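You operate a simulated robot arm through the tools that you are given. There is no shell and no other tool. Be economical: measure what you need, move in short steps, check, and stop when the job is done.

The job below is to be done with a simulated two-armed robot. You get a single attempt, and the scene is never put back.

JOB
Chain too tight: turn the orange tension knob into its green band.
Fine: open the lower guard door, free the lock lever first, lock it again, shut the lower guard door, leave the power off. Where these are worked on the way, their far stop is far enough and under half their travel is too little: lower guard door.

The check looks at the end state, three seconds after you hand in, the way a careful person would. Anything else that was tipped, shoved, dropped, spilled or broken makes it a failure.

ROBOT AND FRAMES
Two 7-joint arms with fingered hands on one trunk, on a base that drives. Base frame: it is fixed to the floor where the robot stands at the start and does not move with it; the origin is under the middle of the robot, x ahead of it, y to its left, z up. Readings come in m, degrees, newtons and seconds.
The left shoulder is at the start at [0.136, 0.182, 0.969], the right one opposite. With the tool pointing down near the work surface each hand reaches from about 0.1 to 0.9 m from the robot's upright axis, wherever it stands, measured 20 degrees to its own side. Places, roughly: elevator control box [0.8, -1.7, 1.2]; elevator power button [0.8, -1.8, 1]; lower guard door [0.7, -0.1, 0.7]; orange tension knob [0.8, -0.2, 0.7]; tension lock lever [0.8, 0, 0.7]. Payload 3.8 kg a hand.
The TCP of each hand is the grasp point between the finger pads, 0.03 m short of the fingertips. In the tool frame z runs along the fingers and y along their closing line. Largest opening 0.104 m; the body of the gripper starts 0.035 m behind the TCP. The gripper is a hand of 4 fingers: y runs from the thumb to the fingers, the wrist lies at [-0.017, -0.104, -0.178] in the tool frame, and closing takes about 1.5 s.
Orientation is that of the tool frame in the base frame, as a unit quaternion [w, x, y, z]. With the fingers straight down and the wrist toward the robot, the tool's x, y and z point along [0, 1, 0], [1, 0, 0] and [0, 0, -1] of the base frame.

CONTROLS
- The arms move only by the tool send_rows. It takes "left_plan", "right_plan" or both (then of equal length, played together; a hand with none holds still); each is a list that holds one entry, the list of rows, each a list of 6 numbers: the shift along the tool's x, y, z in units of 25 mm (1.0 is 25 mm), then the turn, a rotation vector about the tool's x, y, z in units of 5 degrees (1.0 is 5 degrees). In form: [[[dx, dy, dz, wx, wy, wz], ...]]. A call has 1 to 12 rows; each row shifts and turns the commanded pose from where the row before left it, along the tool's axes as they then stand. "left_claw" and "right_claw" are, for a hand that has rows, the gripper command, from -1 (shut) to 1 (fully open), values between in proportion, set as the call begins (left out, the last holds). A call with a number of a shift or a turn outside -1 to 1 is refused whole. A row lasts 0.2 s, in which the tool goes at most 0.05 m and 8.6 degrees; a call with a longer step from one row to the next is refused whole, and so is a gripper value outside its range. A pose out of reach is approached as far as the arm can. The call stops where the force on the tool passes 90 N (or 10 N more than at its start, if that is more) or the arm is blocked; 0.2 s more then pass. The fingers move at their own pace (about 0.072 m/s each) and stop on an object; they squeeze with about 30 N. The grip force told is the motor's: it shows also when the fingers shut on nothing. Time passes only in rows, and 0.2 s behind the last, so rows that do not move let the fingers close. The reply holds the time, the measured pose of the TCP, the force on the tool along the base axes, the opening and the grip force, in the units named above and with some noise, with the torque about the TCP (base axes, N m) and any sound that the robot's microphone picked up.
- Cameras (640 x 400 px; columns grow to the right, rows downward): "scene" is now at [0.2521, -0.0385, 1.1509]; the picture's right is [-0.40, -0.92, 0.00], its down [-0.46, 0.20, -0.87] and it looks along [0.80, -0.34, -0.50] (base axes); focal length 223 px, centre (320, 200). "left" rides on the left gripper at [-0.066, -0.09, -0.126] in its tool frame; the picture's right is [-0.78, -0.30, 0.56], its down [0.57, -0.70, 0.42] and it looks along [0.27, 0.65, 0.71] (tool axes); focal length 275 px, centre (320, 200). "right" rides on the right gripper at [0.066, -0.09, -0.126] in its tool frame; the picture's right is [-0.78, 0.30, -0.56], its down [-0.57, -0.70, 0.42] and it looks along [-0.27, 0.65, 0.71] (tool axes); focal length 275 px, centre (320, 200). There is no depth. A picture from a camera that has moved, and an enlarged one, comes with that camera's place and axes in the base frame and with its lens. The place of the scene camera against the robot may be out by one fixed shift of up to 0.012 m in any direction.
- grab_frame(camera): a new picture of that camera. The clock stands still meanwhile.
- slide_trunk(by): slides the trunk up (or, below 0, down) by that many m; the arms and the scene camera ride with it, the base frame stays. It gives what a move gives, with no picture.
- steer(legs): drives the robot by 1 to 6 legs, each [ahead, left, turn to the left] in m, m and degrees, along the robot's own axes; the way and the turn of a leg run together, so that a leg with both is an arc; at most 1.5 m and 180 degrees a leg. The arms and the cameras ride along, it lands a little off, and it stops where it bumps. It gives what a move gives.
- finger_targets(index, middle, ring, thumb_bend, thumb_turn, hand): sets how far each is bent, from 0 (flat) to 1 (curled in); at 0.3 the hand is open as for a grip, at 0.7 the pads meet at the TCP. One left out holds its place. A second passes; each finger stops where it meets its share of the squeeze, and holds until it gets a number again. A gripper value or a shape takes the hand back. It gives what a move gives, with no picture; readings hold the bend of each and the force on the fingers (four entries, about 0 where the hand has none), thumb and palm. thumb_turn goes from beside the hand (0) to across from the fingers (1), as for a grip.
- grasp_type(shape, hand): the hand has 4 fingers and takes this shape, open, in about a second: jaw (thumb against the fingers, like two jaws); tri (thumb and two fingers); tip (a fingertip pinch); poke (one finger out to press); point (the index stretched); flat (the hand flat); cup (the hand cupped); fist (a fist). The gripper value then closes the fingers along that shape, each until it touches; the sizes above hold for jaw. It gives what a move gives, with no picture.
- turn_head(pan, tilt): turns the head with the scene camera to pan (to the left, within 86 degrees either way) and tilt (down, from -29 to 69), counted from straight ahead of the robot. It gives what a move gives.
- enlarge(camera, box): a new picture of the part [left, top, right, bottom] of that camera's present view, enlarged. The clock stands still meanwhile.
- close_job(): hands the job in; it is judged then, once.

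Go step by step. Nothing tells you exact positions but the pictures and the camera data: compare them with the known pose of the tool, close in by small moves and look again before you grip or let go. The budget is 120 turns and 100 pictures, counting those below and the enlarged ones. Unless the task says otherwise, let go and move clear before handing in, and close with one line.

The tools are called after "Emit:" as name(argument=value, ...) on one line, values as JSON. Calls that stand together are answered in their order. send_rows: Moves the arms, as the interface text tells. Its arguments: {"type":"object","properties":{"left_plan":{"type":"array"},"left_claw":{"type":"number"},"right_plan":{"type":"array"},"right_claw":{"type":"number"}},"required":[]} The other tools are called the same way: slide_trunk (by) slides the trunk up or down; grasp_type (shape, hand) gives the hand a shape; finger_targets (index, middle, ring, thumb_bend, thumb_turn, hand) moves the fingers one by one; steer (legs) drives the base; turn_head (pan, tilt) turns the head that bears the scene camera; grab_frame (camera) takes a picture; enlarge (camera, box) takes an enlarged picture of a part of a camera's view; close_job () hands the job in.

At the start:

```text
clock: 0.0
left_tcp_pos: [0.592, 0.0622, 1.0541]
left_orientation: [-0.001, 0.707, 0.707, 0.0]
left_wrist_force: [0.4, -0.5, 0.0]
left_wrist_torque: [-0.01, 0.0, 0.01]
left_finger_gap: 0.1039
left_finger_force: 0.0
left_shape: jaw
left_bend: [0.3, 0.3, 0.3, 0.3, 0.97]
left_finger forces: [0.0, 0.0, 0.0, 0.0, 0.1, 0.0]
right_tcp_pos: [0.4486, -0.3389, 0.8975]
right_orientation: [0.0, 0.707, 0.707, 0.0]
right_wrist_force: [-0.3, 0.5, -0.5]
right_wrist_torque: [-0.02, -0.02, -0.02]
right_finger_gap: 0.1035
right_finger_force: 0.1
right_shape: jaw
right_bend: [0.3, 0.3, 0.3, 0.3, 0.97]
right_finger forces: [0.0, 0.0, 0.0, 0.0, 0.0, 0.0]
trunk travel left (down, up): [-0.125, 0.631]
robot x, y, heading: [-0.001, -0.0003, -0.0]
head pan, tilt: [-23.3, 30.0]
```

scene: 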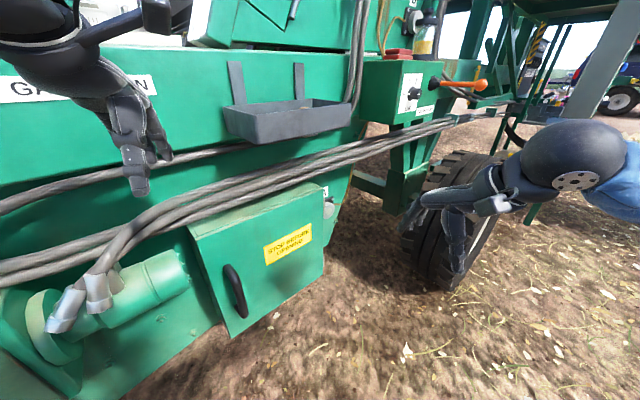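
right: 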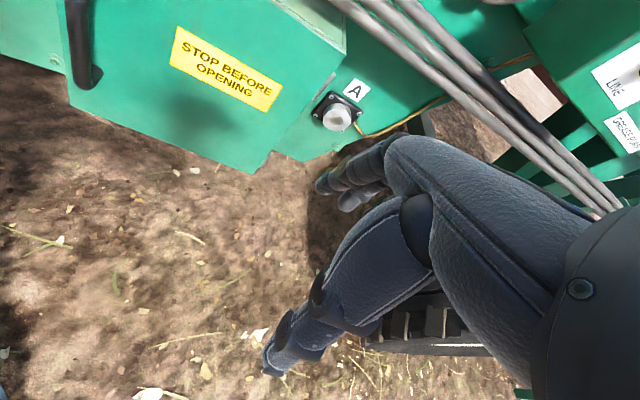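
left: 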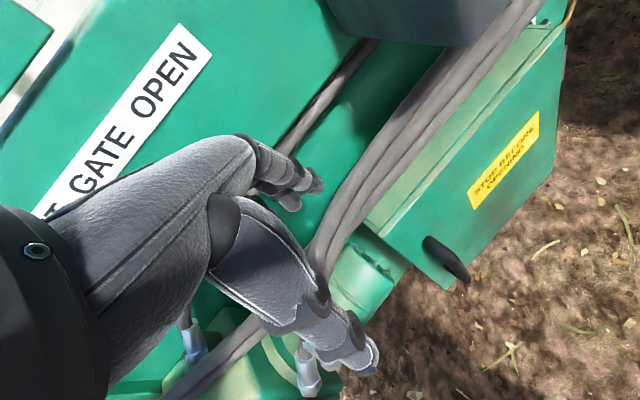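

I see a green guard door with a black handle on its left edge, with the control box farther right. I'll take closer looks at the door and the control box first.

Emit:
enlarge(camera="scene", box=[180, 170, 380, 350])

Emit:
enlarge(camera="scene", box=[350, 30, 510, 130])

Emit:
turn_head(pan=-60, tilt=10)

Emit:
grab_frame(camera="scene")

```text
2.22 times, centred on (280, 260) of scene
camera zoom: at [0.2521, -0.0385, 1.1509], right [-0.4, -0.92, 0.0], down [-0.46, 0.2, -0.87], along [0.8, -0.34, -0.5], focal length 496 px, centre (409, 67)
```

zoom: 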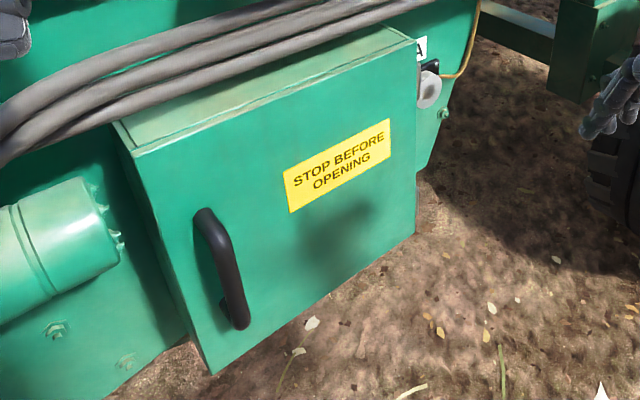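

```text
4.00 times, centred on (430, 80) of scene
camera zoom: at [0.2521, -0.0385, 1.1509], right [-0.4, -0.92, 0.0], down [-0.46, 0.2, -0.87], along [0.8, -0.34, -0.5], focal length 894 px, centre (-120, 680)
```

zoom: 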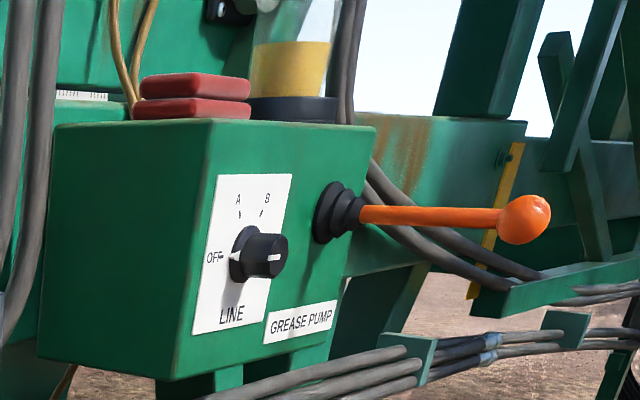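

```text
clock: 1.0
left_tcp_pos: [0.5927, 0.062, 1.0537]
left_orientation: [0.0, 0.707, 0.707, 0.001]
left_wrist_force: [-1.1, 0.1, 0.1]
left_wrist_torque: [-0.03, 0.0, -0.02]
left_finger_gap: 0.1038
left_finger_force: 0.0
left_shape: jaw
left_bend: [0.3, 0.3, 0.3, 0.3, 0.97]
left_finger forces: [0.1, 0.0, 0.0, 0.0, 0.0, 0.0]
right_tcp_pos: [0.45, -0.3397, 0.8974]
right_orientation: [0.001, 0.707, 0.707, 0.001]
right_wrist_force: [-0.7, -0.7, 0.7]
right_wrist_torque: [-0.02, -0.01, -0.01]
right_finger_gap: 0.1037
right_finger_force: 0.1
right_shape: jaw
right_bend: [0.3, 0.3, 0.3, 0.3, 0.97]
right_finger forces: [0.0, 0.0, 0.0, 0.1, 0.0, 0.1]
trunk travel left (down, up): [-0.125, 0.631]
robot x, y, heading: [0.0027, 0.0036, -0.0]
head pan, tilt: [-60.0, 10.0]
```

```text
94 pictures are left
camera scene: at [0.2156, -0.0833, 1.1832], right [-0.87, -0.5, 0.0], down [-0.09, 0.15, -0.98], along [0.49, -0.85, -0.17], focal length 223 px, centre (320, 200)
```

scene: 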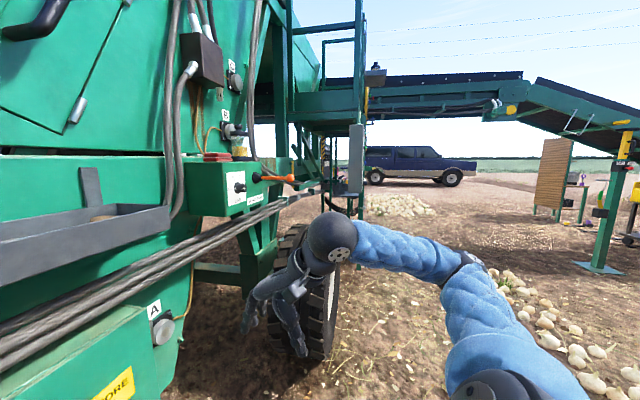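

The gray panel near the middle should be the elevator control box, so I'll zoom in on it.

Emit:
enlarge(camera="scene", box=[310, 110, 390, 220])

Emit:
turn_head(pan=-10, tilt=40)

Emit:
grab_frame(camera="scene")

```text
3.64 times, centred on (350, 165) of scene
camera zoom: at [0.2156, -0.0833, 1.1832], right [-0.87, -0.5, 0.0], down [-0.09, 0.15, -0.98], along [0.49, -0.85, -0.17], focal length 812 px, centre (211, 327)
```

zoom: 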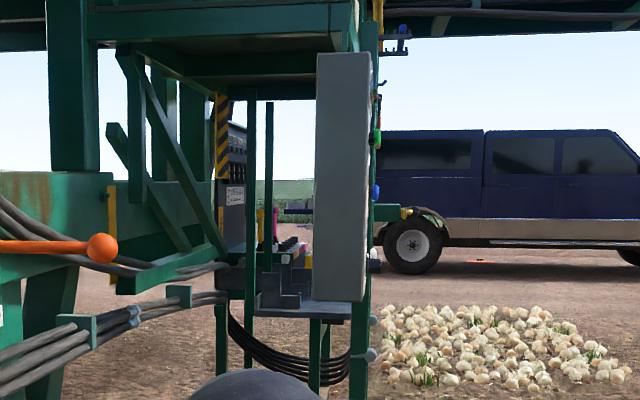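

```text
clock: 2.2
left_tcp_pos: [0.5938, 0.0617, 1.0538]
left_orientation: [-0.001, 0.707, 0.707, 0.001]
left_wrist_force: [0.5, -0.9, 0.8]
left_wrist_torque: [-0.03, -0.04, -0.01]
left_finger_gap: 0.1035
left_finger_force: 0.2
left_shape: jaw
left_bend: [0.3, 0.3, 0.3, 0.3, 0.97]
left_finger forces: [0.0, 0.0, 0.1, 0.1, 0.1, 0.0]
right_tcp_pos: [0.4501, -0.3396, 0.8995]
right_orientation: [0.0, 0.706, 0.708, 0.001]
right_wrist_force: [-0.1, -0.6, 0.9]
right_wrist_torque: [-0.03, -0.02, 0.0]
right_finger_gap: 0.1037
right_finger_force: 0.0
right_shape: jaw
right_bend: [0.3, 0.3, 0.3, 0.3, 0.97]
right_finger forces: [0.0, 0.1, 0.0, 0.0, 0.0, 0.1]
trunk travel left (down, up): [-0.125, 0.631]
robot x, y, heading: [0.0015, -0.0032, -0.0]
head pan, tilt: [-10.0, 40.0]
```

```text
92 pictures are left
camera scene: at [0.2528, -0.0176, 1.1355], right [-0.17, -0.98, 0.0], down [-0.63, 0.11, -0.77], along [0.75, -0.13, -0.64], focal length 223 px, centre (320, 200)
```

scene: 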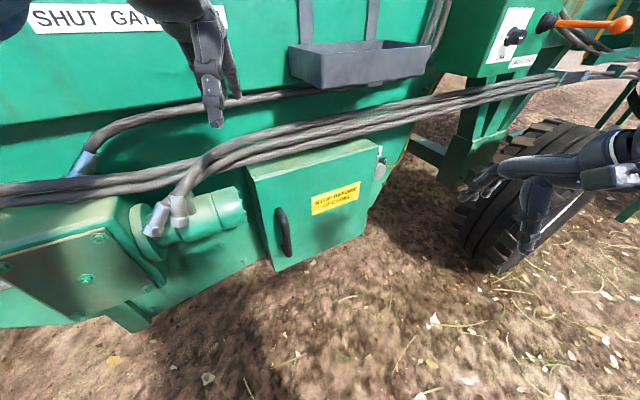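

I need to know if the power is on, and the button panel faces the robot at about y −1.7. I'll back off and drive right to look at it.

Emit:
steer(legs=[[-0.4, 0, 0], [0, -1.2, 0]])

Emit:
turn_head(pan=-25, tilt=5)

Emit:
grab_frame(camera="scene")

```text
clock: 3.8
left_tcp_pos: [0.4397, 0.0732, 1.0562]
left_orientation: [0.001, 0.703, 0.711, 0.002]
left_wrist_force: [0.1, -0.3, 0.0]
left_wrist_torque: [0.0, 0.02, 0.03]
left_finger_gap: 0.1039
left_finger_force: 0.1
left_shape: jaw
left_bend: [0.3, 0.3, 0.3, 0.3, 0.97]
left_finger forces: [0.0, 0.0, 0.0, 0.0, 0.0, 0.0]
right_tcp_pos: [0.3037, -0.3284, 0.8984]
right_orientation: [-0.001, 0.702, 0.712, -0.001]
right_wrist_force: [-0.7, 0.5, 0.9]
right_wrist_torque: [-0.03, 0.01, 0.0]
right_finger_gap: 0.1038
right_finger_force: 0.0
right_shape: jaw
right_bend: [0.3, 0.3, 0.3, 0.3, 0.97]
right_finger forces: [0.0, 0.0, 0.1, 0.0, 0.1, 0.0]
trunk travel left (down, up): [-0.125, 0.631]
robot x, y, heading: [-0.1529, 0.004, 1.2]
head pan, tilt: [-10.0, 40.0]
stopped in leg 1: the robot was blocked; the commanded pose is now the measured one
```

```text
clock: 4.8
left_tcp_pos: [0.4374, 0.0734, 1.0576]
left_orientation: [0.002, 0.704, 0.71, 0.002]
left_wrist_force: [-0.1, -1.0, -0.7]
left_wrist_torque: [-0.03, -0.01, -0.02]
left_finger_gap: 0.1038
left_finger_force: 0.1
left_shape: jaw
left_bend: [0.3, 0.3, 0.3, 0.3, 0.97]
left_finger forces: [0.0, 0.0, 0.0, 0.0, 0.1, 0.1]
right_tcp_pos: [0.3029, -0.3294, 0.8976]
right_orientation: [0.001, 0.702, 0.713, -0.001]
right_wrist_force: [-0.3, 0.3, 0.0]
right_wrist_torque: [0.01, 0.02, 0.01]
right_finger_gap: 0.1037
right_finger_force: 0.1
right_shape: jaw
right_bend: [0.3, 0.3, 0.3, 0.3, 0.97]
right_finger forces: [0.0, 0.0, 0.0, 0.0, 0.0, 0.1]
trunk travel left (down, up): [-0.125, 0.631]
robot x, y, heading: [-0.1533, 0.0013, 1.0]
head pan, tilt: [-25.0, 5.0]
```

```text
91 pictures are left
camera scene: at [0.1016, -0.0341, 1.1912], right [-0.41, -0.91, 0.0], down [-0.08, 0.04, -1.0], along [0.91, -0.41, -0.09], focal length 223 px, centre (320, 200)
```

scene: 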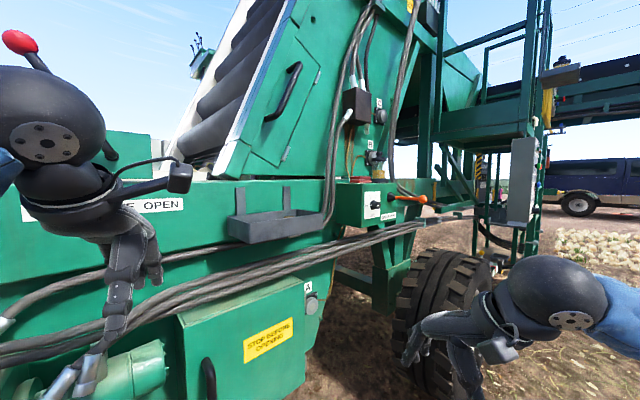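

Something blocked me behind. I'll look around to both sides before moving again.

Emit:
turn_head(pan=-86, tilt=35)

Emit:
grab_frame(camera="scene")

Emit:
turn_head(pan=86, tilt=35)

Emit:
grab_frame(camera="scene")

```text
clock: 6.1
left_tcp_pos: [0.439, 0.0735, 1.058]
left_orientation: [0.003, 0.704, 0.71, 0.002]
left_wrist_force: [-0.9, 0.1, -0.5]
left_wrist_torque: [0.02, -0.01, -0.01]
left_finger_gap: 0.1037
left_finger_force: 0.0
left_shape: jaw
left_bend: [0.3, 0.3, 0.3, 0.3, 0.97]
left_finger forces: [0.0, 0.0, 0.0, 0.1, 0.0, 0.0]
right_tcp_pos: [0.3039, -0.3283, 0.899]
right_orientation: [0.001, 0.702, 0.712, 0.0]
right_wrist_force: [-0.3, 0.0, 0.0]
right_wrist_torque: [0.03, 0.01, -0.04]
right_finger_gap: 0.1037
right_finger_force: 0.1
right_shape: jaw
right_bend: [0.3, 0.3, 0.3, 0.3, 0.97]
right_finger forces: [0.0, 0.0, 0.0, 0.0, 0.0, 0.0]
trunk travel left (down, up): [-0.125, 0.631]
robot x, y, heading: [-0.1497, 0.0001, 1.0]
head pan, tilt: [-85.9, 35.0]
```

```text
90 pictures are left
camera scene: at [0.0253, -0.0844, 1.1431], right [-1.0, -0.09, 0.0], down [-0.05, 0.57, -0.82], along [0.07, -0.82, -0.57], focal length 223 px, centre (320, 200)
```

scene: 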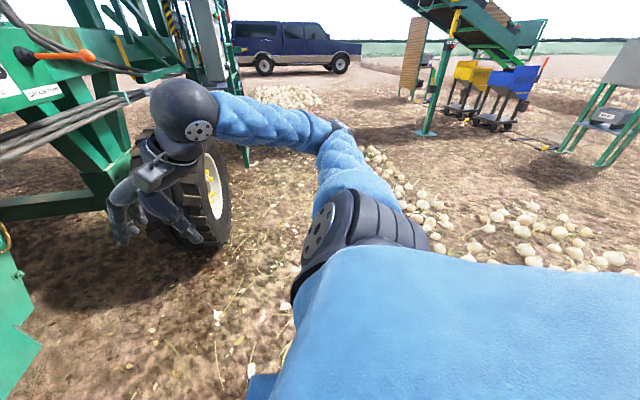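

```text
clock: 8.7
left_tcp_pos: [0.4385, 0.0728, 1.058]
left_orientation: [0.002, 0.704, 0.71, 0.002]
left_wrist_force: [-0.7, 0.3, 1.1]
left_wrist_torque: [-0.01, 0.03, 0.01]
left_finger_gap: 0.1041
left_finger_force: 0.1
left_shape: jaw
left_bend: [0.3, 0.3, 0.3, 0.3, 0.97]
left_finger forces: [0.0, 0.1, 0.0, 0.0, 0.0, 0.0]
right_tcp_pos: [0.3045, -0.3291, 0.8987]
right_orientation: [0.0, 0.701, 0.713, -0.001]
right_wrist_force: [-0.9, 0.5, 0.6]
right_wrist_torque: [0.01, 0.01, -0.03]
right_finger_gap: 0.104
right_finger_force: 0.1
right_shape: jaw
right_bend: [0.3, 0.3, 0.3, 0.3, 0.97]
right_finger forces: [0.1, 0.0, 0.1, 0.0, 0.1, 0.1]
trunk travel left (down, up): [-0.125, 0.631]
robot x, y, heading: [-0.1502, 0.0008, 0.7]
head pan, tilt: [85.9, 35.0]
```

```text
89 pictures are left
camera scene: at [0.0225, 0.0913, 1.1431], right [1.0, -0.06, 0.0], down [-0.03, -0.57, -0.82], along [0.05, 0.82, -0.57], focal length 223 px, centre (320, 200)
```

scene: 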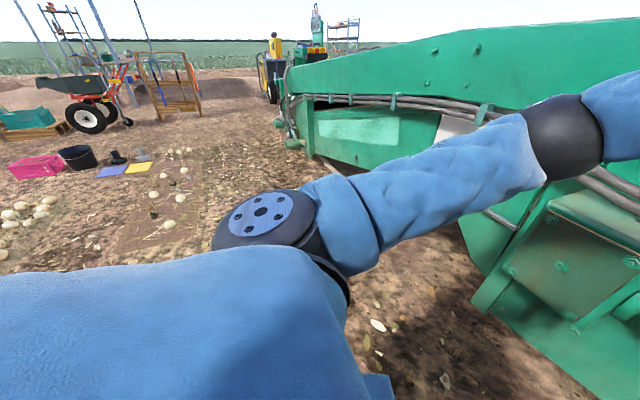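

Nothing has tipped over, and what blocked me is probably the onion row behind. The machine's lever is at about x 0.75, so a sideways drive right is clear.

Emit:
steer(legs=[[0.04, 0, 0], [0, -0.85, 0]])

Emit:
turn_head(pan=-45, tilt=5)

Emit:
grab_frame(camera="scene")

```text
clock: 11.0
left_tcp_pos: [0.4932, -0.1105, 1.057]
left_orientation: [0.002, 0.719, 0.695, 0.002]
left_wrist_force: [-0.1, 0.1, 1.1]
left_wrist_torque: [-0.01, 0.0, -0.02]
left_finger_gap: 0.1039
left_finger_force: 0.1
left_shape: jaw
left_bend: [0.3, 0.3, 0.3, 0.3, 0.97]
left_finger forces: [0.0, 0.0, 0.1, 0.1, 0.0, 0.0]
right_tcp_pos: [0.3405, -0.5056, 0.8991]
right_orientation: [0.001, 0.718, 0.696, -0.002]
right_wrist_force: [0.3, -0.7, 0.2]
right_wrist_torque: [-0.09, -0.02, 0.02]
right_finger_gap: 0.1038
right_finger_force: 0.0
right_shape: jaw
right_bend: [0.3, 0.3, 0.3, 0.3, 0.97]
right_finger forces: [0.0, 0.0, 0.1, 0.0, 0.1, 0.0]
trunk travel left (down, up): [-0.125, 0.631]
robot x, y, heading: [-0.1008, -0.1561, -1.5]
head pan, tilt: [85.9, 35.0]
stopped in leg 2: the robot was blocked; the commanded pose is now the measured one
```

```text
clock: 13.2
left_tcp_pos: [0.4938, -0.1121, 1.0575]
left_orientation: [0.003, 0.719, 0.695, 0.002]
left_wrist_force: [0.0, 0.1, -0.9]
left_wrist_torque: [0.01, -0.02, 0.0]
left_finger_gap: 0.1037
left_finger_force: 0.1
left_shape: jaw
left_bend: [0.3, 0.3, 0.3, 0.3, 0.97]
left_finger forces: [0.0, 0.0, 0.0, 0.0, 0.1, 0.0]
right_tcp_pos: [0.3406, -0.5063, 0.8977]
right_orientation: [0.0, 0.717, 0.697, -0.001]
right_wrist_force: [0.3, -0.2, -0.5]
right_wrist_torque: [0.01, -0.02, 0.02]
right_finger_gap: 0.1041
right_finger_force: 0.0
right_shape: jaw
right_bend: [0.3, 0.3, 0.3, 0.3, 0.97]
right_finger forces: [0.0, 0.0, 0.0, 0.0, 0.0, 0.0]
trunk travel left (down, up): [-0.125, 0.631]
robot x, y, heading: [-0.0984, -0.1536, -1.9]
head pan, tilt: [-45.0, 5.0]
```

```text
88 pictures are left
camera scene: at [0.1331, -0.2286, 1.1913], right [-0.73, -0.69, 0.0], down [-0.06, 0.06, -1.0], along [0.68, -0.72, -0.09], focal length 223 px, centre (320, 200)
```

scene: 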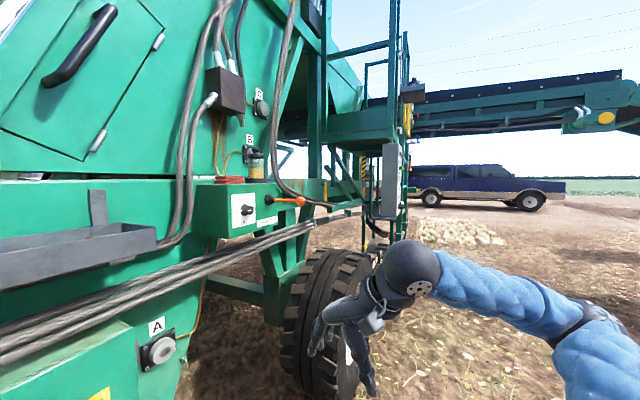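

I'm blocked again to the right, so I'll look down at the floor there.

Emit:
turn_head(pan=-65, tilt=65)

Emit:
grab_frame(camera="scene")

Emit:
turn_head(pan=0, tilt=69)

Emit:
grab_frame(camera="scene")

```text
clock: 14.4
left_tcp_pos: [0.494, -0.1116, 1.0581]
left_orientation: [0.002, 0.72, 0.694, 0.001]
left_wrist_force: [-0.6, -0.7, -0.1]
left_wrist_torque: [-0.02, -0.01, 0.02]
left_finger_gap: 0.1039
left_finger_force: 0.0
left_shape: jaw
left_bend: [0.3, 0.3, 0.3, 0.3, 0.97]
left_finger forces: [0.0, 0.0, 0.1, 0.0, 0.0, 0.1]
right_tcp_pos: [0.3403, -0.5072, 0.8991]
right_orientation: [0.0, 0.718, 0.697, -0.001]
right_wrist_force: [-0.3, -0.2, -0.2]
right_wrist_torque: [0.02, 0.01, 0.01]
right_finger_gap: 0.1037
right_finger_force: 0.0
right_shape: jaw
right_bend: [0.3, 0.3, 0.3, 0.3, 0.97]
right_finger forces: [0.0, 0.0, 0.1, 0.0, 0.0, 0.0]
trunk travel left (down, up): [-0.125, 0.631]
robot x, y, heading: [-0.1024, -0.1537, -1.8]
head pan, tilt: [-65.0, 65.0]
```

```text
87 pictures are left
camera scene: at [0.0941, -0.2176, 1.1033], right [-0.92, -0.4, 0.0], down [-0.36, 0.83, -0.42], along [0.17, -0.39, -0.91], focal length 223 px, centre (320, 200)
```

scene: 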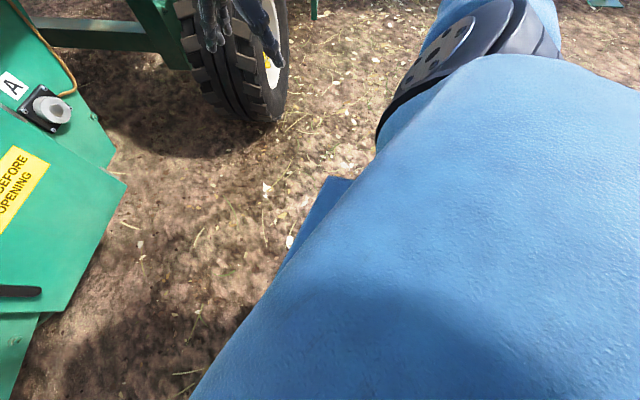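

```text
clock: 15.8
left_tcp_pos: [0.4928, -0.1116, 1.0573]
left_orientation: [0.003, 0.719, 0.695, 0.001]
left_wrist_force: [0.4, -0.3, -0.9]
left_wrist_torque: [0.02, 0.0, 0.02]
left_finger_gap: 0.1037
left_finger_force: 0.2
left_shape: jaw
left_bend: [0.3, 0.3, 0.3, 0.3, 0.97]
left_finger forces: [0.0, 0.0, 0.1, 0.0, 0.0, 0.0]
right_tcp_pos: [0.3397, -0.5068, 0.8989]
right_orientation: [0.001, 0.717, 0.697, 0.0]
right_wrist_force: [0.5, 0.1, -0.5]
right_wrist_torque: [0.02, 0.03, -0.03]
right_finger_gap: 0.1038
right_finger_force: 0.0
right_shape: jaw
right_bend: [0.3, 0.3, 0.3, 0.3, 0.97]
right_finger forces: [0.0, 0.0, 0.0, 0.0, 0.1, 0.1]
trunk travel left (down, up): [-0.125, 0.631]
robot x, y, heading: [-0.0982, -0.1559, -1.7]
head pan, tilt: [0.0, 68.8]
```

```text
86 pictures are left
camera scene: at [0.126, -0.1635, 1.0994], right [-0.03, -1.0, 0.0], down [-0.93, 0.03, -0.36], along [0.36, -0.01, -0.93], focal length 223 px, centre (320, 200)
```

scene: 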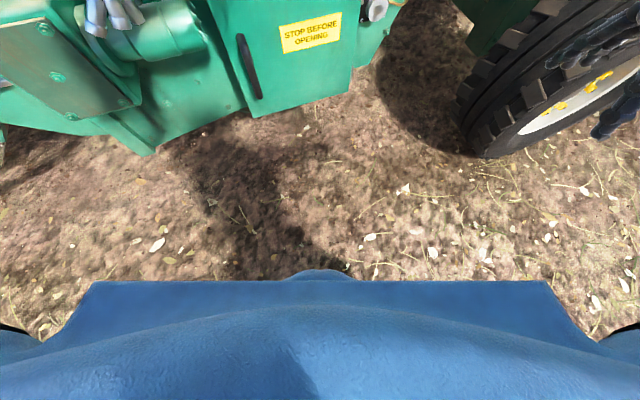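

Nothing is visible in front, so the rear right corner must be catching something. I'll go forward a little and then right.

Emit:
steer(legs=[[0.1, 0.03, 2], [0, -0.85, 0]])

```text
clock: 21.1
left_tcp_pos: [0.5953, -0.9104, 1.0582]
left_orientation: [0.003, 0.708, 0.706, 0.002]
left_wrist_force: [-0.3, 0.2, 0.9]
left_wrist_torque: [-0.01, 0.0, 0.04]
left_finger_gap: 0.1039
left_finger_force: 0.1
left_shape: jaw
left_bend: [0.3, 0.3, 0.3, 0.3, 0.97]
left_finger forces: [0.1, 0.0, 0.0, 0.0, 0.1, 0.1]
right_tcp_pos: [0.4534, -1.3099, 0.8988]
right_orientation: [0.001, 0.706, 0.708, 0.0]
right_wrist_force: [0.2, 0.6, -0.4]
right_wrist_torque: [-0.01, -0.04, -0.02]
right_finger_gap: 0.1038
right_finger_force: 0.0
right_shape: jaw
right_bend: [0.3, 0.3, 0.3, 0.3, 0.97]
right_finger forces: [0.0, 0.0, 0.0, 0.1, 0.0, 0.0]
trunk travel left (down, up): [-0.125, 0.631]
robot x, y, heading: [0.0027, -0.9694, 0.3]
head pan, tilt: [0.0, 68.8]
```

The drive went through this time. I'll look at the control box.

Emit:
turn_head(pan=-40, tilt=10)

Emit:
grab_frame(camera="scene")

```text
clock: 22.4
left_tcp_pos: [0.5952, -0.9091, 1.0581]
left_orientation: [0.004, 0.708, 0.706, 0.002]
left_wrist_force: [-0.7, -0.9, 0.4]
left_wrist_torque: [0.0, 0.0, -0.01]
left_finger_gap: 0.1041
left_finger_force: 0.0
left_shape: jaw
left_bend: [0.3, 0.3, 0.3, 0.3, 0.97]
left_finger forces: [0.0, 0.1, 0.0, 0.1, 0.0, 0.1]
right_tcp_pos: [0.4549, -1.3103, 0.8989]
right_orientation: [0.001, 0.706, 0.708, 0.0]
right_wrist_force: [0.5, 0.1, -0.3]
right_wrist_torque: [0.04, 0.0, -0.02]
right_finger_gap: 0.1039
right_finger_force: 0.2
right_shape: jaw
right_bend: [0.3, 0.3, 0.3, 0.3, 0.97]
right_finger forces: [0.0, 0.0, 0.0, 0.0, 0.0, 0.0]
trunk travel left (down, up): [-0.125, 0.631]
robot x, y, heading: [0.0045, -0.9744, 0.2]
head pan, tilt: [-40.0, 10.0]
```

```text
85 pictures are left
camera scene: at [0.2443, -1.0342, 1.1831], right [-0.64, -0.77, 0.0], down [-0.13, 0.11, -0.98], along [0.76, -0.63, -0.17], focal length 223 px, centre (320, 200)
```

scene: 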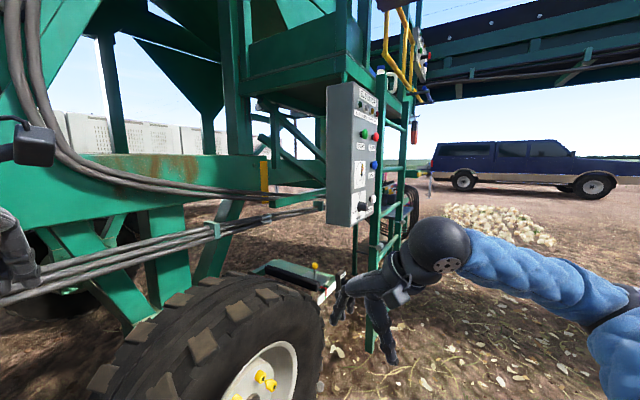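

Emit:
enlarge(camera="scene", box=[320, 70, 420, 240])

Emit:
enlarge(camera="scene", box=[345, 155, 385, 225])

```text
2.35 times, centred on (370, 155) of scene
camera zoom: at [0.2443, -1.0342, 1.1831], right [-0.64, -0.77, 0.0], down [-0.13, 0.11, -0.98], along [0.76, -0.63, -0.17], focal length 526 px, centre (202, 306)
```

zoom: 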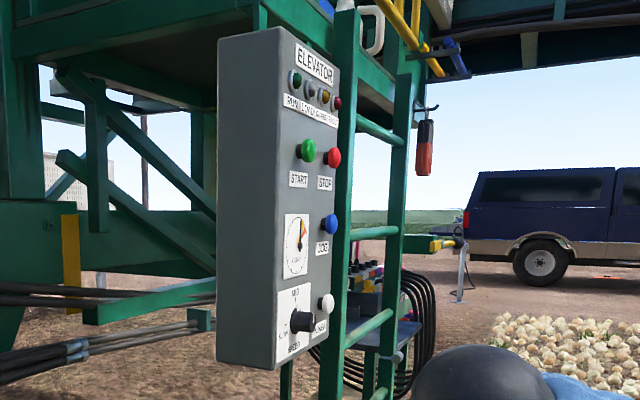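

```text
5.71 times, centred on (365, 190) of scene
camera zoom: at [0.2443, -1.0342, 1.1831], right [-0.64, -0.77, 0.0], down [-0.13, 0.11, -0.98], along [0.76, -0.63, -0.17], focal length 1277 px, centre (63, 257)
```

zoom: 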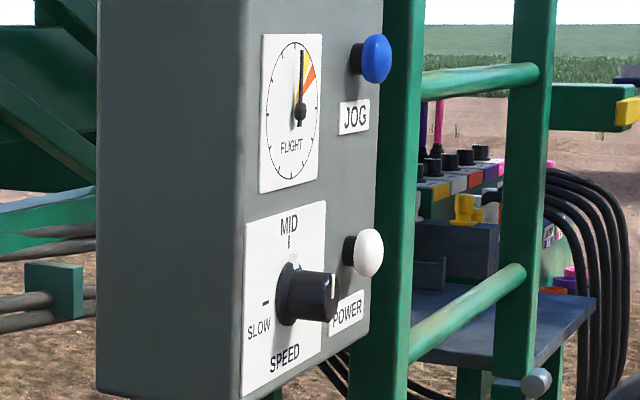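

The panel has lamps and a white POWER button. I'll get a more frontal view of the lamps to tell whether the power is on.

Emit:
steer(legs=[[-0.06, -0.4, 0]])

Emit:
turn_head(pan=-30, tilt=5)

Emit:
grab_frame(camera="scene")

```text
clock: 24.9
left_tcp_pos: [0.5357, -1.3177, 1.0567]
left_orientation: [0.002, 0.71, 0.704, 0.002]
left_wrist_force: [0.1, -0.3, -0.3]
left_wrist_torque: [0.04, 0.0, -0.01]
left_finger_gap: 0.1035
left_finger_force: 0.1
left_shape: jaw
left_bend: [0.3, 0.3, 0.3, 0.3, 0.97]
left_finger forces: [0.0, 0.1, 0.0, 0.0, 0.0, 0.0]
right_tcp_pos: [0.3922, -1.7157, 0.8987]
right_orientation: [0.001, 0.709, 0.705, 0.0]
right_wrist_force: [0.0, -0.6, -0.2]
right_wrist_torque: [-0.01, 0.03, -0.01]
right_finger_gap: 0.1039
right_finger_force: 0.0
right_shape: jaw
right_bend: [0.3, 0.3, 0.3, 0.3, 0.97]
right_finger forces: [0.1, 0.0, 0.1, 0.0, 0.1, 0.1]
trunk travel left (down, up): [-0.125, 0.631]
robot x, y, heading: [-0.0564, -1.378, -0.3]
head pan, tilt: [-40.0, 10.0]
```

```text
clock: 25.6
left_tcp_pos: [0.5361, -1.3159, 1.0583]
left_orientation: [0.003, 0.71, 0.704, 0.002]
left_wrist_force: [0.2, 0.2, 0.5]
left_wrist_torque: [0.01, -0.01, -0.01]
left_finger_gap: 0.1039
left_finger_force: 0.0
left_shape: jaw
left_bend: [0.3, 0.3, 0.3, 0.3, 0.97]
left_finger forces: [0.0, 0.1, 0.0, 0.0, 0.1, 0.1]
right_tcp_pos: [0.3934, -1.7161, 0.8999]
right_orientation: [0.001, 0.708, 0.706, 0.0]
right_wrist_force: [0.0, 0.3, 0.4]
right_wrist_torque: [0.02, 0.01, -0.01]
right_finger_gap: 0.1041
right_finger_force: 0.1
right_shape: jaw
right_bend: [0.3, 0.3, 0.3, 0.3, 0.97]
right_finger forces: [0.0, 0.0, 0.0, 0.0, 0.2, 0.0]
trunk travel left (down, up): [-0.125, 0.631]
robot x, y, heading: [-0.056, -1.3722, -0.1]
head pan, tilt: [-30.0, 5.0]
```

```text
82 pictures are left
camera scene: at [0.1927, -1.4251, 1.1912], right [-0.5, -0.86, 0.0], down [-0.08, 0.04, -1.0], along [0.86, -0.5, -0.09], focal length 223 px, centre (320, 200)
```

scene: 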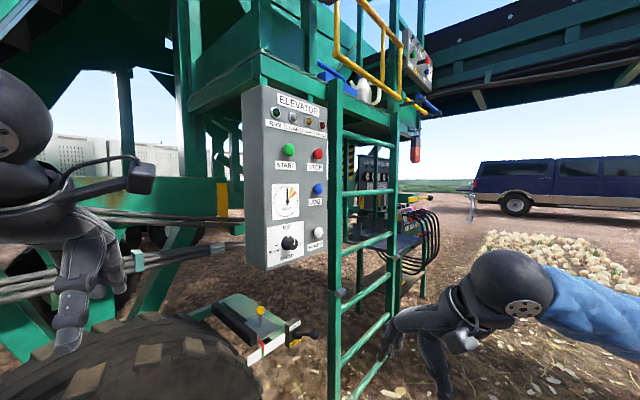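

Emit:
enlarge(camera="scene", box=[262, 85, 342, 140])

Emit:
enlarge(camera="scene", box=[262, 175, 342, 265])

```text
7.27 times, centred on (302, 112) of scene
camera zoom: at [0.1927, -1.4251, 1.1912], right [-0.5, -0.86, 0.0], down [-0.08, 0.04, -1.0], along [0.86, -0.5, -0.09], focal length 1625 px, centre (451, 836)
```

zoom: 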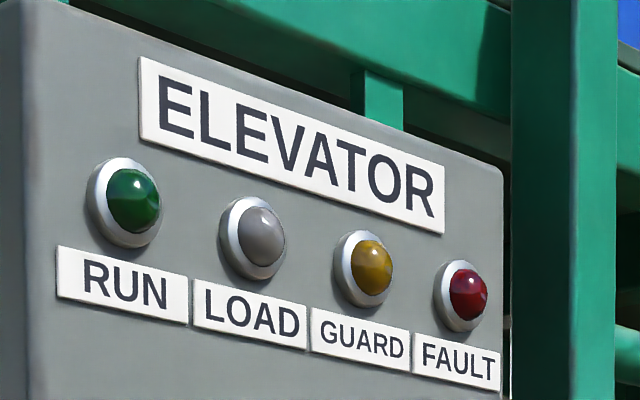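

```text
4.44 times, centred on (302, 220) of scene
camera zoom: at [0.1927, -1.4251, 1.1912], right [-0.5, -0.86, 0.0], down [-0.08, 0.04, -1.0], along [0.86, -0.5, -0.09], focal length 993 px, centre (400, 111)
```

zoom: 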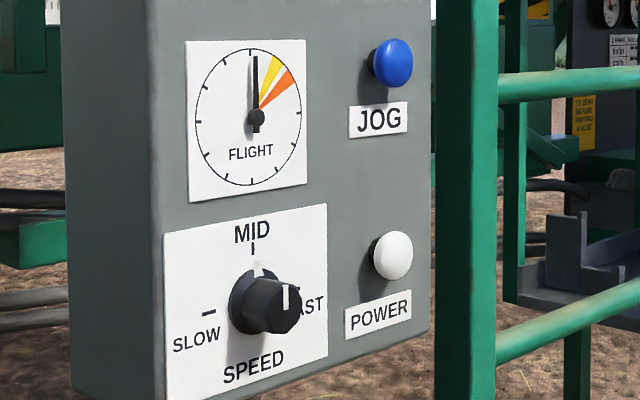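

Emit:
enlarge(camera="scene", box=[300, 175, 336, 250])

Emit:
enlarge(camera="scene", box=[340, 140, 440, 260])

```text
5.33 times, centred on (318, 212) of scene
camera zoom: at [0.1927, -1.4251, 1.1912], right [-0.5, -0.86, 0.0], down [-0.08, 0.04, -1.0], along [0.86, -0.5, -0.09], focal length 1192 px, centre (331, 133)
```

zoom: 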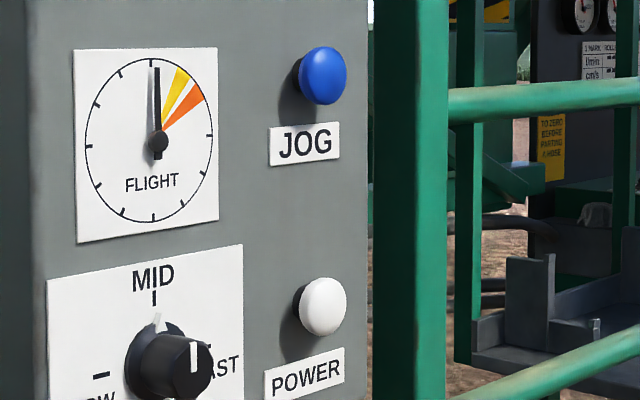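

```text
3.33 times, centred on (390, 200) of scene
camera zoom: at [0.1927, -1.4251, 1.1912], right [-0.5, -0.86, 0.0], down [-0.08, 0.04, -1.0], along [0.86, -0.5, -0.09], focal length 745 px, centre (87, 200)
```

zoom: 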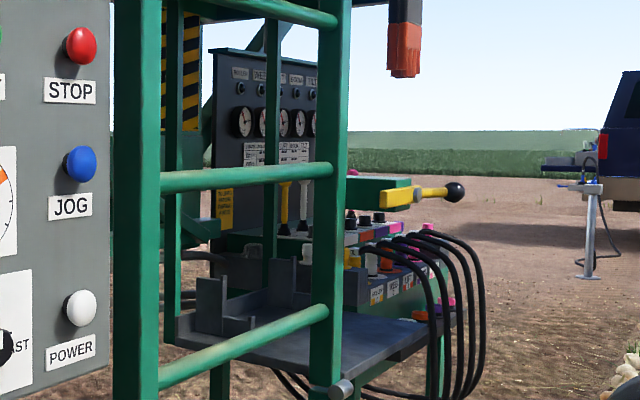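

All lamps are dark, the speed dial isn't reading a run, and nothing is making sound, so I take the power to be off and will leave the button alone. I can confirm it later by checking the GUARD lamp with the door open. Now I'll drive back to the door.

Emit:
steer(legs=[[0.05, 0.4, 0], [0, 1.0, 0]])

Emit:
turn_head(pan=0, tilt=35)

Emit:
grab_frame(camera="scene")

```text
clock: 32.9
left_tcp_pos: [0.5758, 0.1069, 1.0582]
left_orientation: [0.003, 0.699, 0.715, 0.001]
left_wrist_force: [0.1, -0.8, 0.5]
left_wrist_torque: [0.0, 0.01, 0.03]
left_finger_gap: 0.1037
left_finger_force: 0.1
left_shape: jaw
left_bend: [0.3, 0.3, 0.3, 0.3, 0.97]
left_finger forces: [0.0, 0.0, 0.1, 0.1, 0.0, 0.1]
right_tcp_pos: [0.4456, -0.2965, 0.8985]
right_orientation: [0.0, 0.698, 0.716, 0.0]
right_wrist_force: [-1.1, -0.1, 0.2]
right_wrist_torque: [0.01, 0.0, -0.03]
right_finger_gap: 0.1038
right_finger_force: 0.0
right_shape: jaw
right_bend: [0.3, 0.3, 0.3, 0.3, 0.97]
right_finger forces: [0.1, 0.0, 0.0, 0.1, 0.0, 0.0]
trunk travel left (down, up): [-0.125, 0.631]
robot x, y, heading: [-0.0118, 0.0289, 1.7]
head pan, tilt: [-30.0, 5.0]
```

```text
clock: 33.9
left_tcp_pos: [0.5748, 0.1064, 1.0581]
left_orientation: [0.004, 0.699, 0.715, 0.002]
left_wrist_force: [-0.3, 0.8, -0.4]
left_wrist_torque: [-0.04, 0.02, -0.03]
left_finger_gap: 0.1038
left_finger_force: 0.1
left_shape: jaw
left_bend: [0.3, 0.3, 0.3, 0.3, 0.97]
left_finger forces: [0.1, 0.1, 0.1, 0.0, 0.0, 0.1]
right_tcp_pos: [0.4451, -0.2981, 0.8987]
right_orientation: [0.001, 0.698, 0.716, 0.0]
right_wrist_force: [0.4, 0.1, 0.9]
right_wrist_torque: [-0.03, 0.0, 0.03]
right_finger_gap: 0.104
right_finger_force: 0.0
right_shape: jaw
right_bend: [0.3, 0.3, 0.3, 0.3, 0.97]
right_finger forces: [0.1, 0.1, 0.1, 0.0, 0.0, 0.0]
trunk travel left (down, up): [-0.125, 0.631]
robot x, y, heading: [-0.0136, 0.0264, 1.5]
head pan, tilt: [0.0, 35.0]
```

```text
77 pictures are left
camera scene: at [0.2433, 0.033, 1.1431], right [0.03, -1.0, 0.0], down [-0.57, -0.02, -0.82], along [0.82, 0.02, -0.57], focal length 223 px, centre (320, 200)
```

scene: 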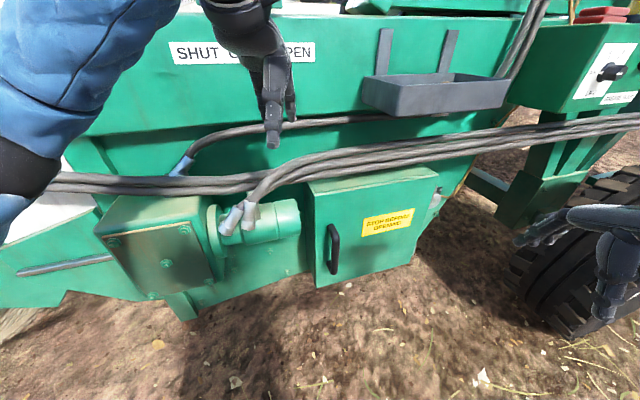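

Emit:
enlarge(camera="scene", box=[280, 150, 460, 300])

```text
2.67 times, centred on (370, 225) of scene
camera zoom: at [0.2433, 0.033, 1.1431], right [0.03, -1.0, 0.0], down [-0.57, -0.02, -0.82], along [0.82, 0.02, -0.57], focal length 596 px, centre (187, 133)
```

zoom: 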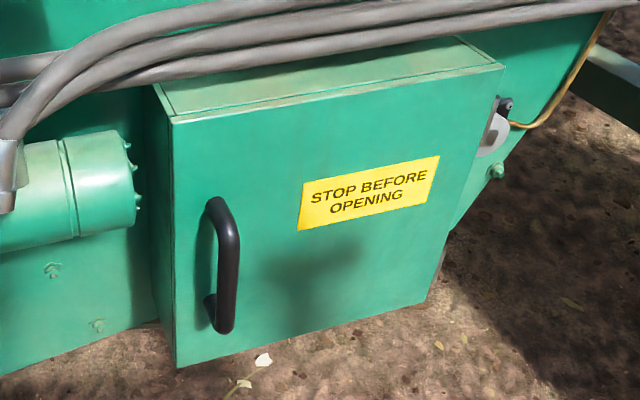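

The door plane runs from about (0.70, 0.06) to (0.81, −0.29), z 0.46–0.84, yawed about 18°. The handle is vertical at (0.674, 0.008), z 0.58–0.76. I'll use the right hand for the door and start by turning it to point forward.

Emit:
send_rows(right_plan=[[[0, 0, 0, -0.9238, 0.9238, 0.9238], [0, 0, 0, -0.9238, 0.9238, 0.9238], [0, 0, 0, -0.9238, 0.9238, 0.9238], [0, 0, 0, -0.9238, 0.9238, 0.9238], [0, 0, 0, -0.9238, 0.9238, 0.9238], [0, 0, 0, -0.9238, 0.9238, 0.9238], [0, 0, 0, -0.9238, 0.9238, 0.9238], [0, 0, 0, -0.9238, 0.9238, 0.9238]]], right_claw=1)

Emit:
send_rows(right_plan=[[[0, 0, 0, -0.9238, 0.9238, 0.9238], [0, 0, 0, -0.9238, 0.9238, 0.9238], [0, 0, 0, -0.9238, 0.9238, 0.9238], [0, 0, 0, -0.9238, 0.9238, 0.9238], [0, 0, 0, -0.9238, 0.9238, 0.9238], [0, 0, 0, -0.9238, 0.9238, 0.9238], [0, 0, 0, -0.9238, 0.9238, 0.9238], [0, 0, 0, 1, 0, 0], [0, 0, 0, 1, 0, 0], [0, 0, 0, 1, 0, 0], [0, 0, 0, 0.3, 0, 0]]])

Emit:
grab_frame(camera="right")

Emit:
grab_frame(camera="scene")

```text
clock: 35.7
left_tcp_pos: [0.576, 0.1057, 1.0576]
left_orientation: [0.004, 0.699, 0.715, 0.002]
left_wrist_force: [0.0, 0.4, 0.6]
left_wrist_torque: [0.04, 0.01, 0.02]
left_finger_gap: 0.1038
left_finger_force: 0.0
left_shape: jaw
left_bend: [0.3, 0.3, 0.3, 0.3, 0.97]
left_finger forces: [0.0, 0.0, 0.0, 0.0, 0.0, 0.0]
right_tcp_pos: [0.5318, -0.3559, 0.9276]
right_orientation: [-0.005, 0.811, 0.394, 0.433]
right_wrist_force: [-0.6, -0.1, 0.4]
right_wrist_torque: [0.02, -0.03, 0.05]
right_finger_gap: 0.1038
right_finger_force: 0.1
right_shape: jaw
right_bend: [0.3, 0.3, 0.3, 0.3, 0.97]
right_finger forces: [0.0, 0.1, 0.0, 0.0, 0.0, 0.0]
right hand out of reach, approached as far as the arm can: row 1, 2, 3, 4, 5, 6, 7, 8
trunk travel left (down, up): [-0.125, 0.631]
robot x, y, heading: [-0.0143, 0.0273, 1.3]
head pan, tilt: [0.0, 35.0]
```

```text
clock: 38.1
left_tcp_pos: [0.5755, 0.1056, 1.0595]
left_orientation: [0.004, 0.699, 0.716, 0.002]
left_wrist_force: [-1.1, 1.0, -0.4]
left_wrist_torque: [-0.01, 0.01, -0.02]
left_finger_gap: 0.1038
left_finger_force: 0.1
left_shape: jaw
left_bend: [0.3, 0.3, 0.3, 0.3, 0.97]
left_finger forces: [0.0, 0.0, 0.0, 0.0, 0.0, 0.0]
right_tcp_pos: [0.5566, -0.3688, 0.9275]
right_orientation: [-0.11, 0.698, 0.112, 0.699]
right_wrist_force: [-0.2, 0.5, -0.3]
right_wrist_torque: [0.03, 0.0, 0.01]
right_finger_gap: 0.1038
right_finger_force: 0.2
right_shape: jaw
right_bend: [0.3, 0.3, 0.3, 0.3, 0.97]
right_finger forces: [0.0, 0.0, 0.0, 0.0, 0.0, 0.0]
right hand out of reach, approached as far as the arm can: row 1, 2, 3, 4
trunk travel left (down, up): [-0.125, 0.631]
robot x, y, heading: [-0.0162, 0.0295, 1.9]
head pan, tilt: [0.0, 35.0]
```

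```text
75 pictures are left
camera right: at [0.4091, -0.3236, 0.9946], right [-0.44, -0.46, -0.78], down [0.19, 0.8, -0.57], along [0.88, -0.4, -0.26], focal length 275 px, centre (320, 200)
```

right: 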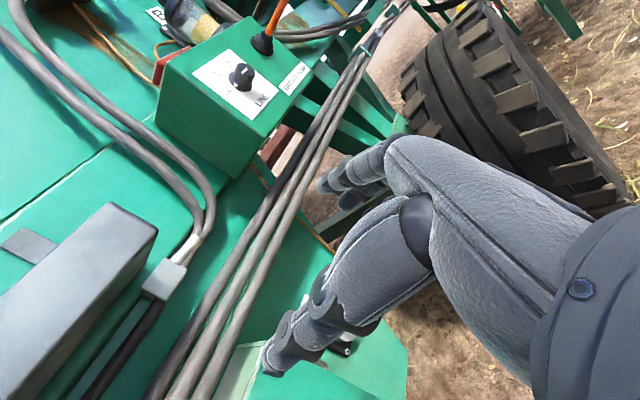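

```text
74 pictures are left
camera scene: at [0.2433, 0.033, 1.1431], right [0.03, -1.0, 0.0], down [-0.57, -0.02, -0.82], along [0.82, 0.02, -0.57], focal length 223 px, centre (320, 200)
```

scene: 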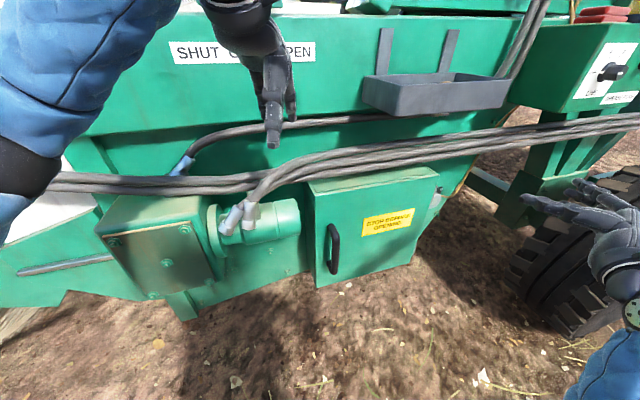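

The orientation is reached. Next I'll move the right hand down and left toward a spot in front of the handle.

Emit:
send_rows(right_plan=[[[-0.86, -1, 0, 0, 0, 0], [-0.86, -1, 0, 0, 0, 0], [-0.86, -1, 0, 0, 0, 0], [-0.86, -1, 0, 0, 0, 0], [-0.86, -1, 0, 0, 0, 0], [-0.86, -1, 0, 0, 0, 0], [-0.86, -1, 0, 0, 0, 0], [-0.86, -1, 0, 0, 0, 0], [-0.86, -1, 0, 0, 0, 0], [-0.86, -1, 0, 0, 0, 0], [-0.86, -1, 0, 0, 0, 0], [-0.86, -1, 0, 0, 0, 0]]])

Emit:
grab_frame(camera="scene")

Emit:
grab_frame(camera="right")

```text
clock: 39.0
left_tcp_pos: [0.5752, 0.1063, 1.057]
left_orientation: [0.003, 0.699, 0.716, 0.001]
left_wrist_force: [0.2, -0.6, 0.4]
left_wrist_torque: [0.06, -0.01, 0.02]
left_finger_gap: 0.104
left_finger_force: 0.1
left_shape: jaw
left_bend: [0.3, 0.3, 0.3, 0.3, 0.97]
left_finger forces: [0.0, 0.0, 0.1, 0.0, 0.0, 0.0]
right_tcp_pos: [0.5481, -0.3128, 0.9233]
right_orientation: [-0.032, 0.656, 0.177, 0.733]
right_wrist_force: [-0.3, 0.5, -0.4]
right_wrist_torque: [0.03, 0.02, 0.03]
right_finger_gap: 0.1039
right_finger_force: 0.0
right_shape: jaw
right_bend: [0.3, 0.3, 0.3, 0.3, 0.97]
right_finger forces: [0.0, 0.0, 0.0, 0.0, 0.0, 0.0]
right hand out of reach, approached as far as the arm can: row 2
trunk travel left (down, up): [-0.125, 0.631]
robot x, y, heading: [-0.0136, 0.0281, 1.6]
head pan, tilt: [0.0, 35.0]
stopped in row 4 (right hand): the arm was blocked; the commanded pose is now the measured one
```

```text
73 pictures are left
camera scene: at [0.2433, 0.0328, 1.1431], right [0.03, -1.0, 0.0], down [-0.57, -0.02, -0.82], along [0.82, 0.02, -0.57], focal length 223 px, centre (320, 200)
```

scene: 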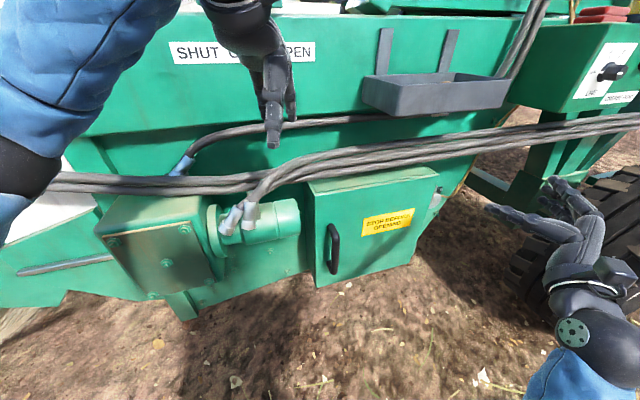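

```text
72 pictures are left
camera right: at [0.3949, -0.2564, 0.9604], right [-0.34, -0.59, -0.73], down [0.29, 0.68, -0.68], along [0.9, -0.44, -0.06], focal length 275 px, centre (320, 200)
```

right: 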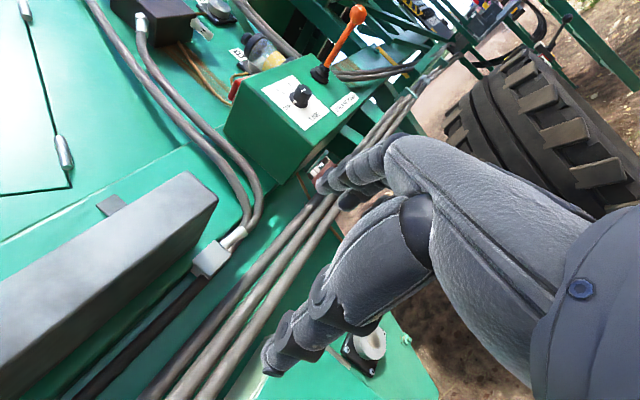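

The right arm is blocked with the wrist on the left side. I'll roll the hand 180° about its pointing axis so the wrist comes from the right.

Emit:
send_rows(right_plan=[[[0, 0, 0, 0, 0, -1], [0, 0, 0, 0, 0, -1], [0, 0, 0, 0, 0, -1], [0, 0, 0, 0, 0, -1], [0, 0, 0, 0, 0, -1], [0, 0, 0, 0, 0, -1], [0, 0, 0, 0, 0, -1], [0, 0, 0, 0, 0, -1], [0, 0, 0, 0, 0, -1], [0, 0, 0, 0, 0, -1], [0, 0, 0, 0, 0, -1], [0, 0, 0, 0, 0, -1]]])

Emit:
send_rows(right_plan=[[[0, 0, 0, 0, 0, -1], [0, 0, 0, 0, 0, -1], [0, 0, 0, 0, 0, -1], [0, 0, 0, 0, 0, -1], [0, 0, 0, 0, 0, -1], [0, 0, 0, 0, 0, -1], [0, 0, 0, 0, 0, -1], [0, 0, 0, 0, 0, -1], [0, 0, 0, 0, 0, -1], [0, 0, 0, 0, 0, -1], [0, 0, 0, 0, 0, -1], [0, 0, 0, 0, 0, -1]]])

Emit:
send_rows(right_plan=[[[0, 0, 0, 0, 0, -1], [0, 0, 0, 0, 0, -1], [0, 0, 0, 0, 0, -1], [0, 0, 0, 0, 0, -1], [0, 0, 0, 0, 0, -1], [0, 0, 0, 0, 0, -1], [0, 0, 0, 0, 0, -1], [0, 0, 0, 0, 0, -1], [0, 0, 0, 0, 0, -1], [0, 0, 0, 0, 0, -1], [0, 0, 0, 0, 0, -1], [0, 0, 0, 0, 0, -1]]])

```text
clock: 41.6
left_tcp_pos: [0.5762, 0.1046, 1.0575]
left_orientation: [0.003, 0.7, 0.714, 0.002]
left_wrist_force: [-0.5, -1.2, 0.6]
left_wrist_torque: [-0.01, -0.03, 0.0]
left_finger_gap: 0.1038
left_finger_force: 0.0
left_shape: jaw
left_bend: [0.3, 0.3, 0.3, 0.3, 0.97]
left_finger forces: [0.0, 0.0, 0.0, 0.0, 0.1, 0.1]
right_tcp_pos: [0.5479, -0.3126, 0.9212]
right_orientation: [0.336, 0.481, 0.479, 0.652]
right_wrist_force: [-0.5, -0.5, 0.6]
right_wrist_torque: [-0.05, 0.01, 0.01]
right_finger_gap: 0.1042
right_finger_force: 0.0
right_shape: jaw
right_bend: [0.3, 0.3, 0.3, 0.3, 0.97]
right_finger forces: [0.1, 0.0, 0.1, 0.0, 0.0, 0.0]
trunk travel left (down, up): [-0.125, 0.631]
robot x, y, heading: [-0.0145, 0.0283, 1.4]
head pan, tilt: [0.0, 35.0]
```

```text
clock: 44.2
left_tcp_pos: [0.5756, 0.1048, 1.0588]
left_orientation: [0.003, 0.7, 0.714, 0.002]
left_wrist_force: [0.2, 0.7, -0.6]
left_wrist_torque: [-0.01, 0.01, -0.02]
left_finger_gap: 0.1041
left_finger_force: 0.1
left_shape: jaw
left_bend: [0.3, 0.3, 0.3, 0.3, 0.97]
left_finger forces: [0.0, 0.0, 0.0, 0.0, 0.1, 0.0]
right_tcp_pos: [0.549, -0.3137, 0.9206]
right_orientation: [0.618, 0.178, 0.656, 0.396]
right_wrist_force: [-0.1, 0.4, -0.1]
right_wrist_torque: [-0.03, -0.02, 0.02]
right_finger_gap: 0.1038
right_finger_force: 0.0
right_shape: jaw
right_bend: [0.3, 0.3, 0.3, 0.3, 0.97]
right_finger forces: [0.1, 0.0, 0.0, 0.0, 0.1, 0.1]
trunk travel left (down, up): [-0.125, 0.631]
robot x, y, heading: [-0.0138, 0.0286, 1.6]
head pan, tilt: [0.0, 35.0]
```

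```text
clock: 46.8
left_tcp_pos: [0.5756, 0.1066, 1.0577]
left_orientation: [0.003, 0.7, 0.714, 0.002]
left_wrist_force: [-0.5, 0.1, -0.5]
left_wrist_torque: [0.04, 0.01, -0.02]
left_finger_gap: 0.104
left_finger_force: 0.0
left_shape: jaw
left_bend: [0.3, 0.3, 0.3, 0.3, 0.97]
left_finger forces: [0.0, 0.0, 0.1, 0.0, 0.1, 0.0]
right_tcp_pos: [0.5479, -0.3137, 0.9226]
right_orientation: [0.732, -0.175, 0.657, 0.035]
right_wrist_force: [-0.2, -0.8, 0.4]
right_wrist_torque: [0.04, 0.01, 0.01]
right_finger_gap: 0.1038
right_finger_force: 0.1
right_shape: jaw
right_bend: [0.3, 0.3, 0.3, 0.3, 0.97]
right_finger forces: [0.1, 0.0, 0.0, 0.1, 0.0, 0.1]
trunk travel left (down, up): [-0.125, 0.631]
robot x, y, heading: [-0.014, 0.0291, 1.7]
head pan, tilt: [0.0, 35.0]
```

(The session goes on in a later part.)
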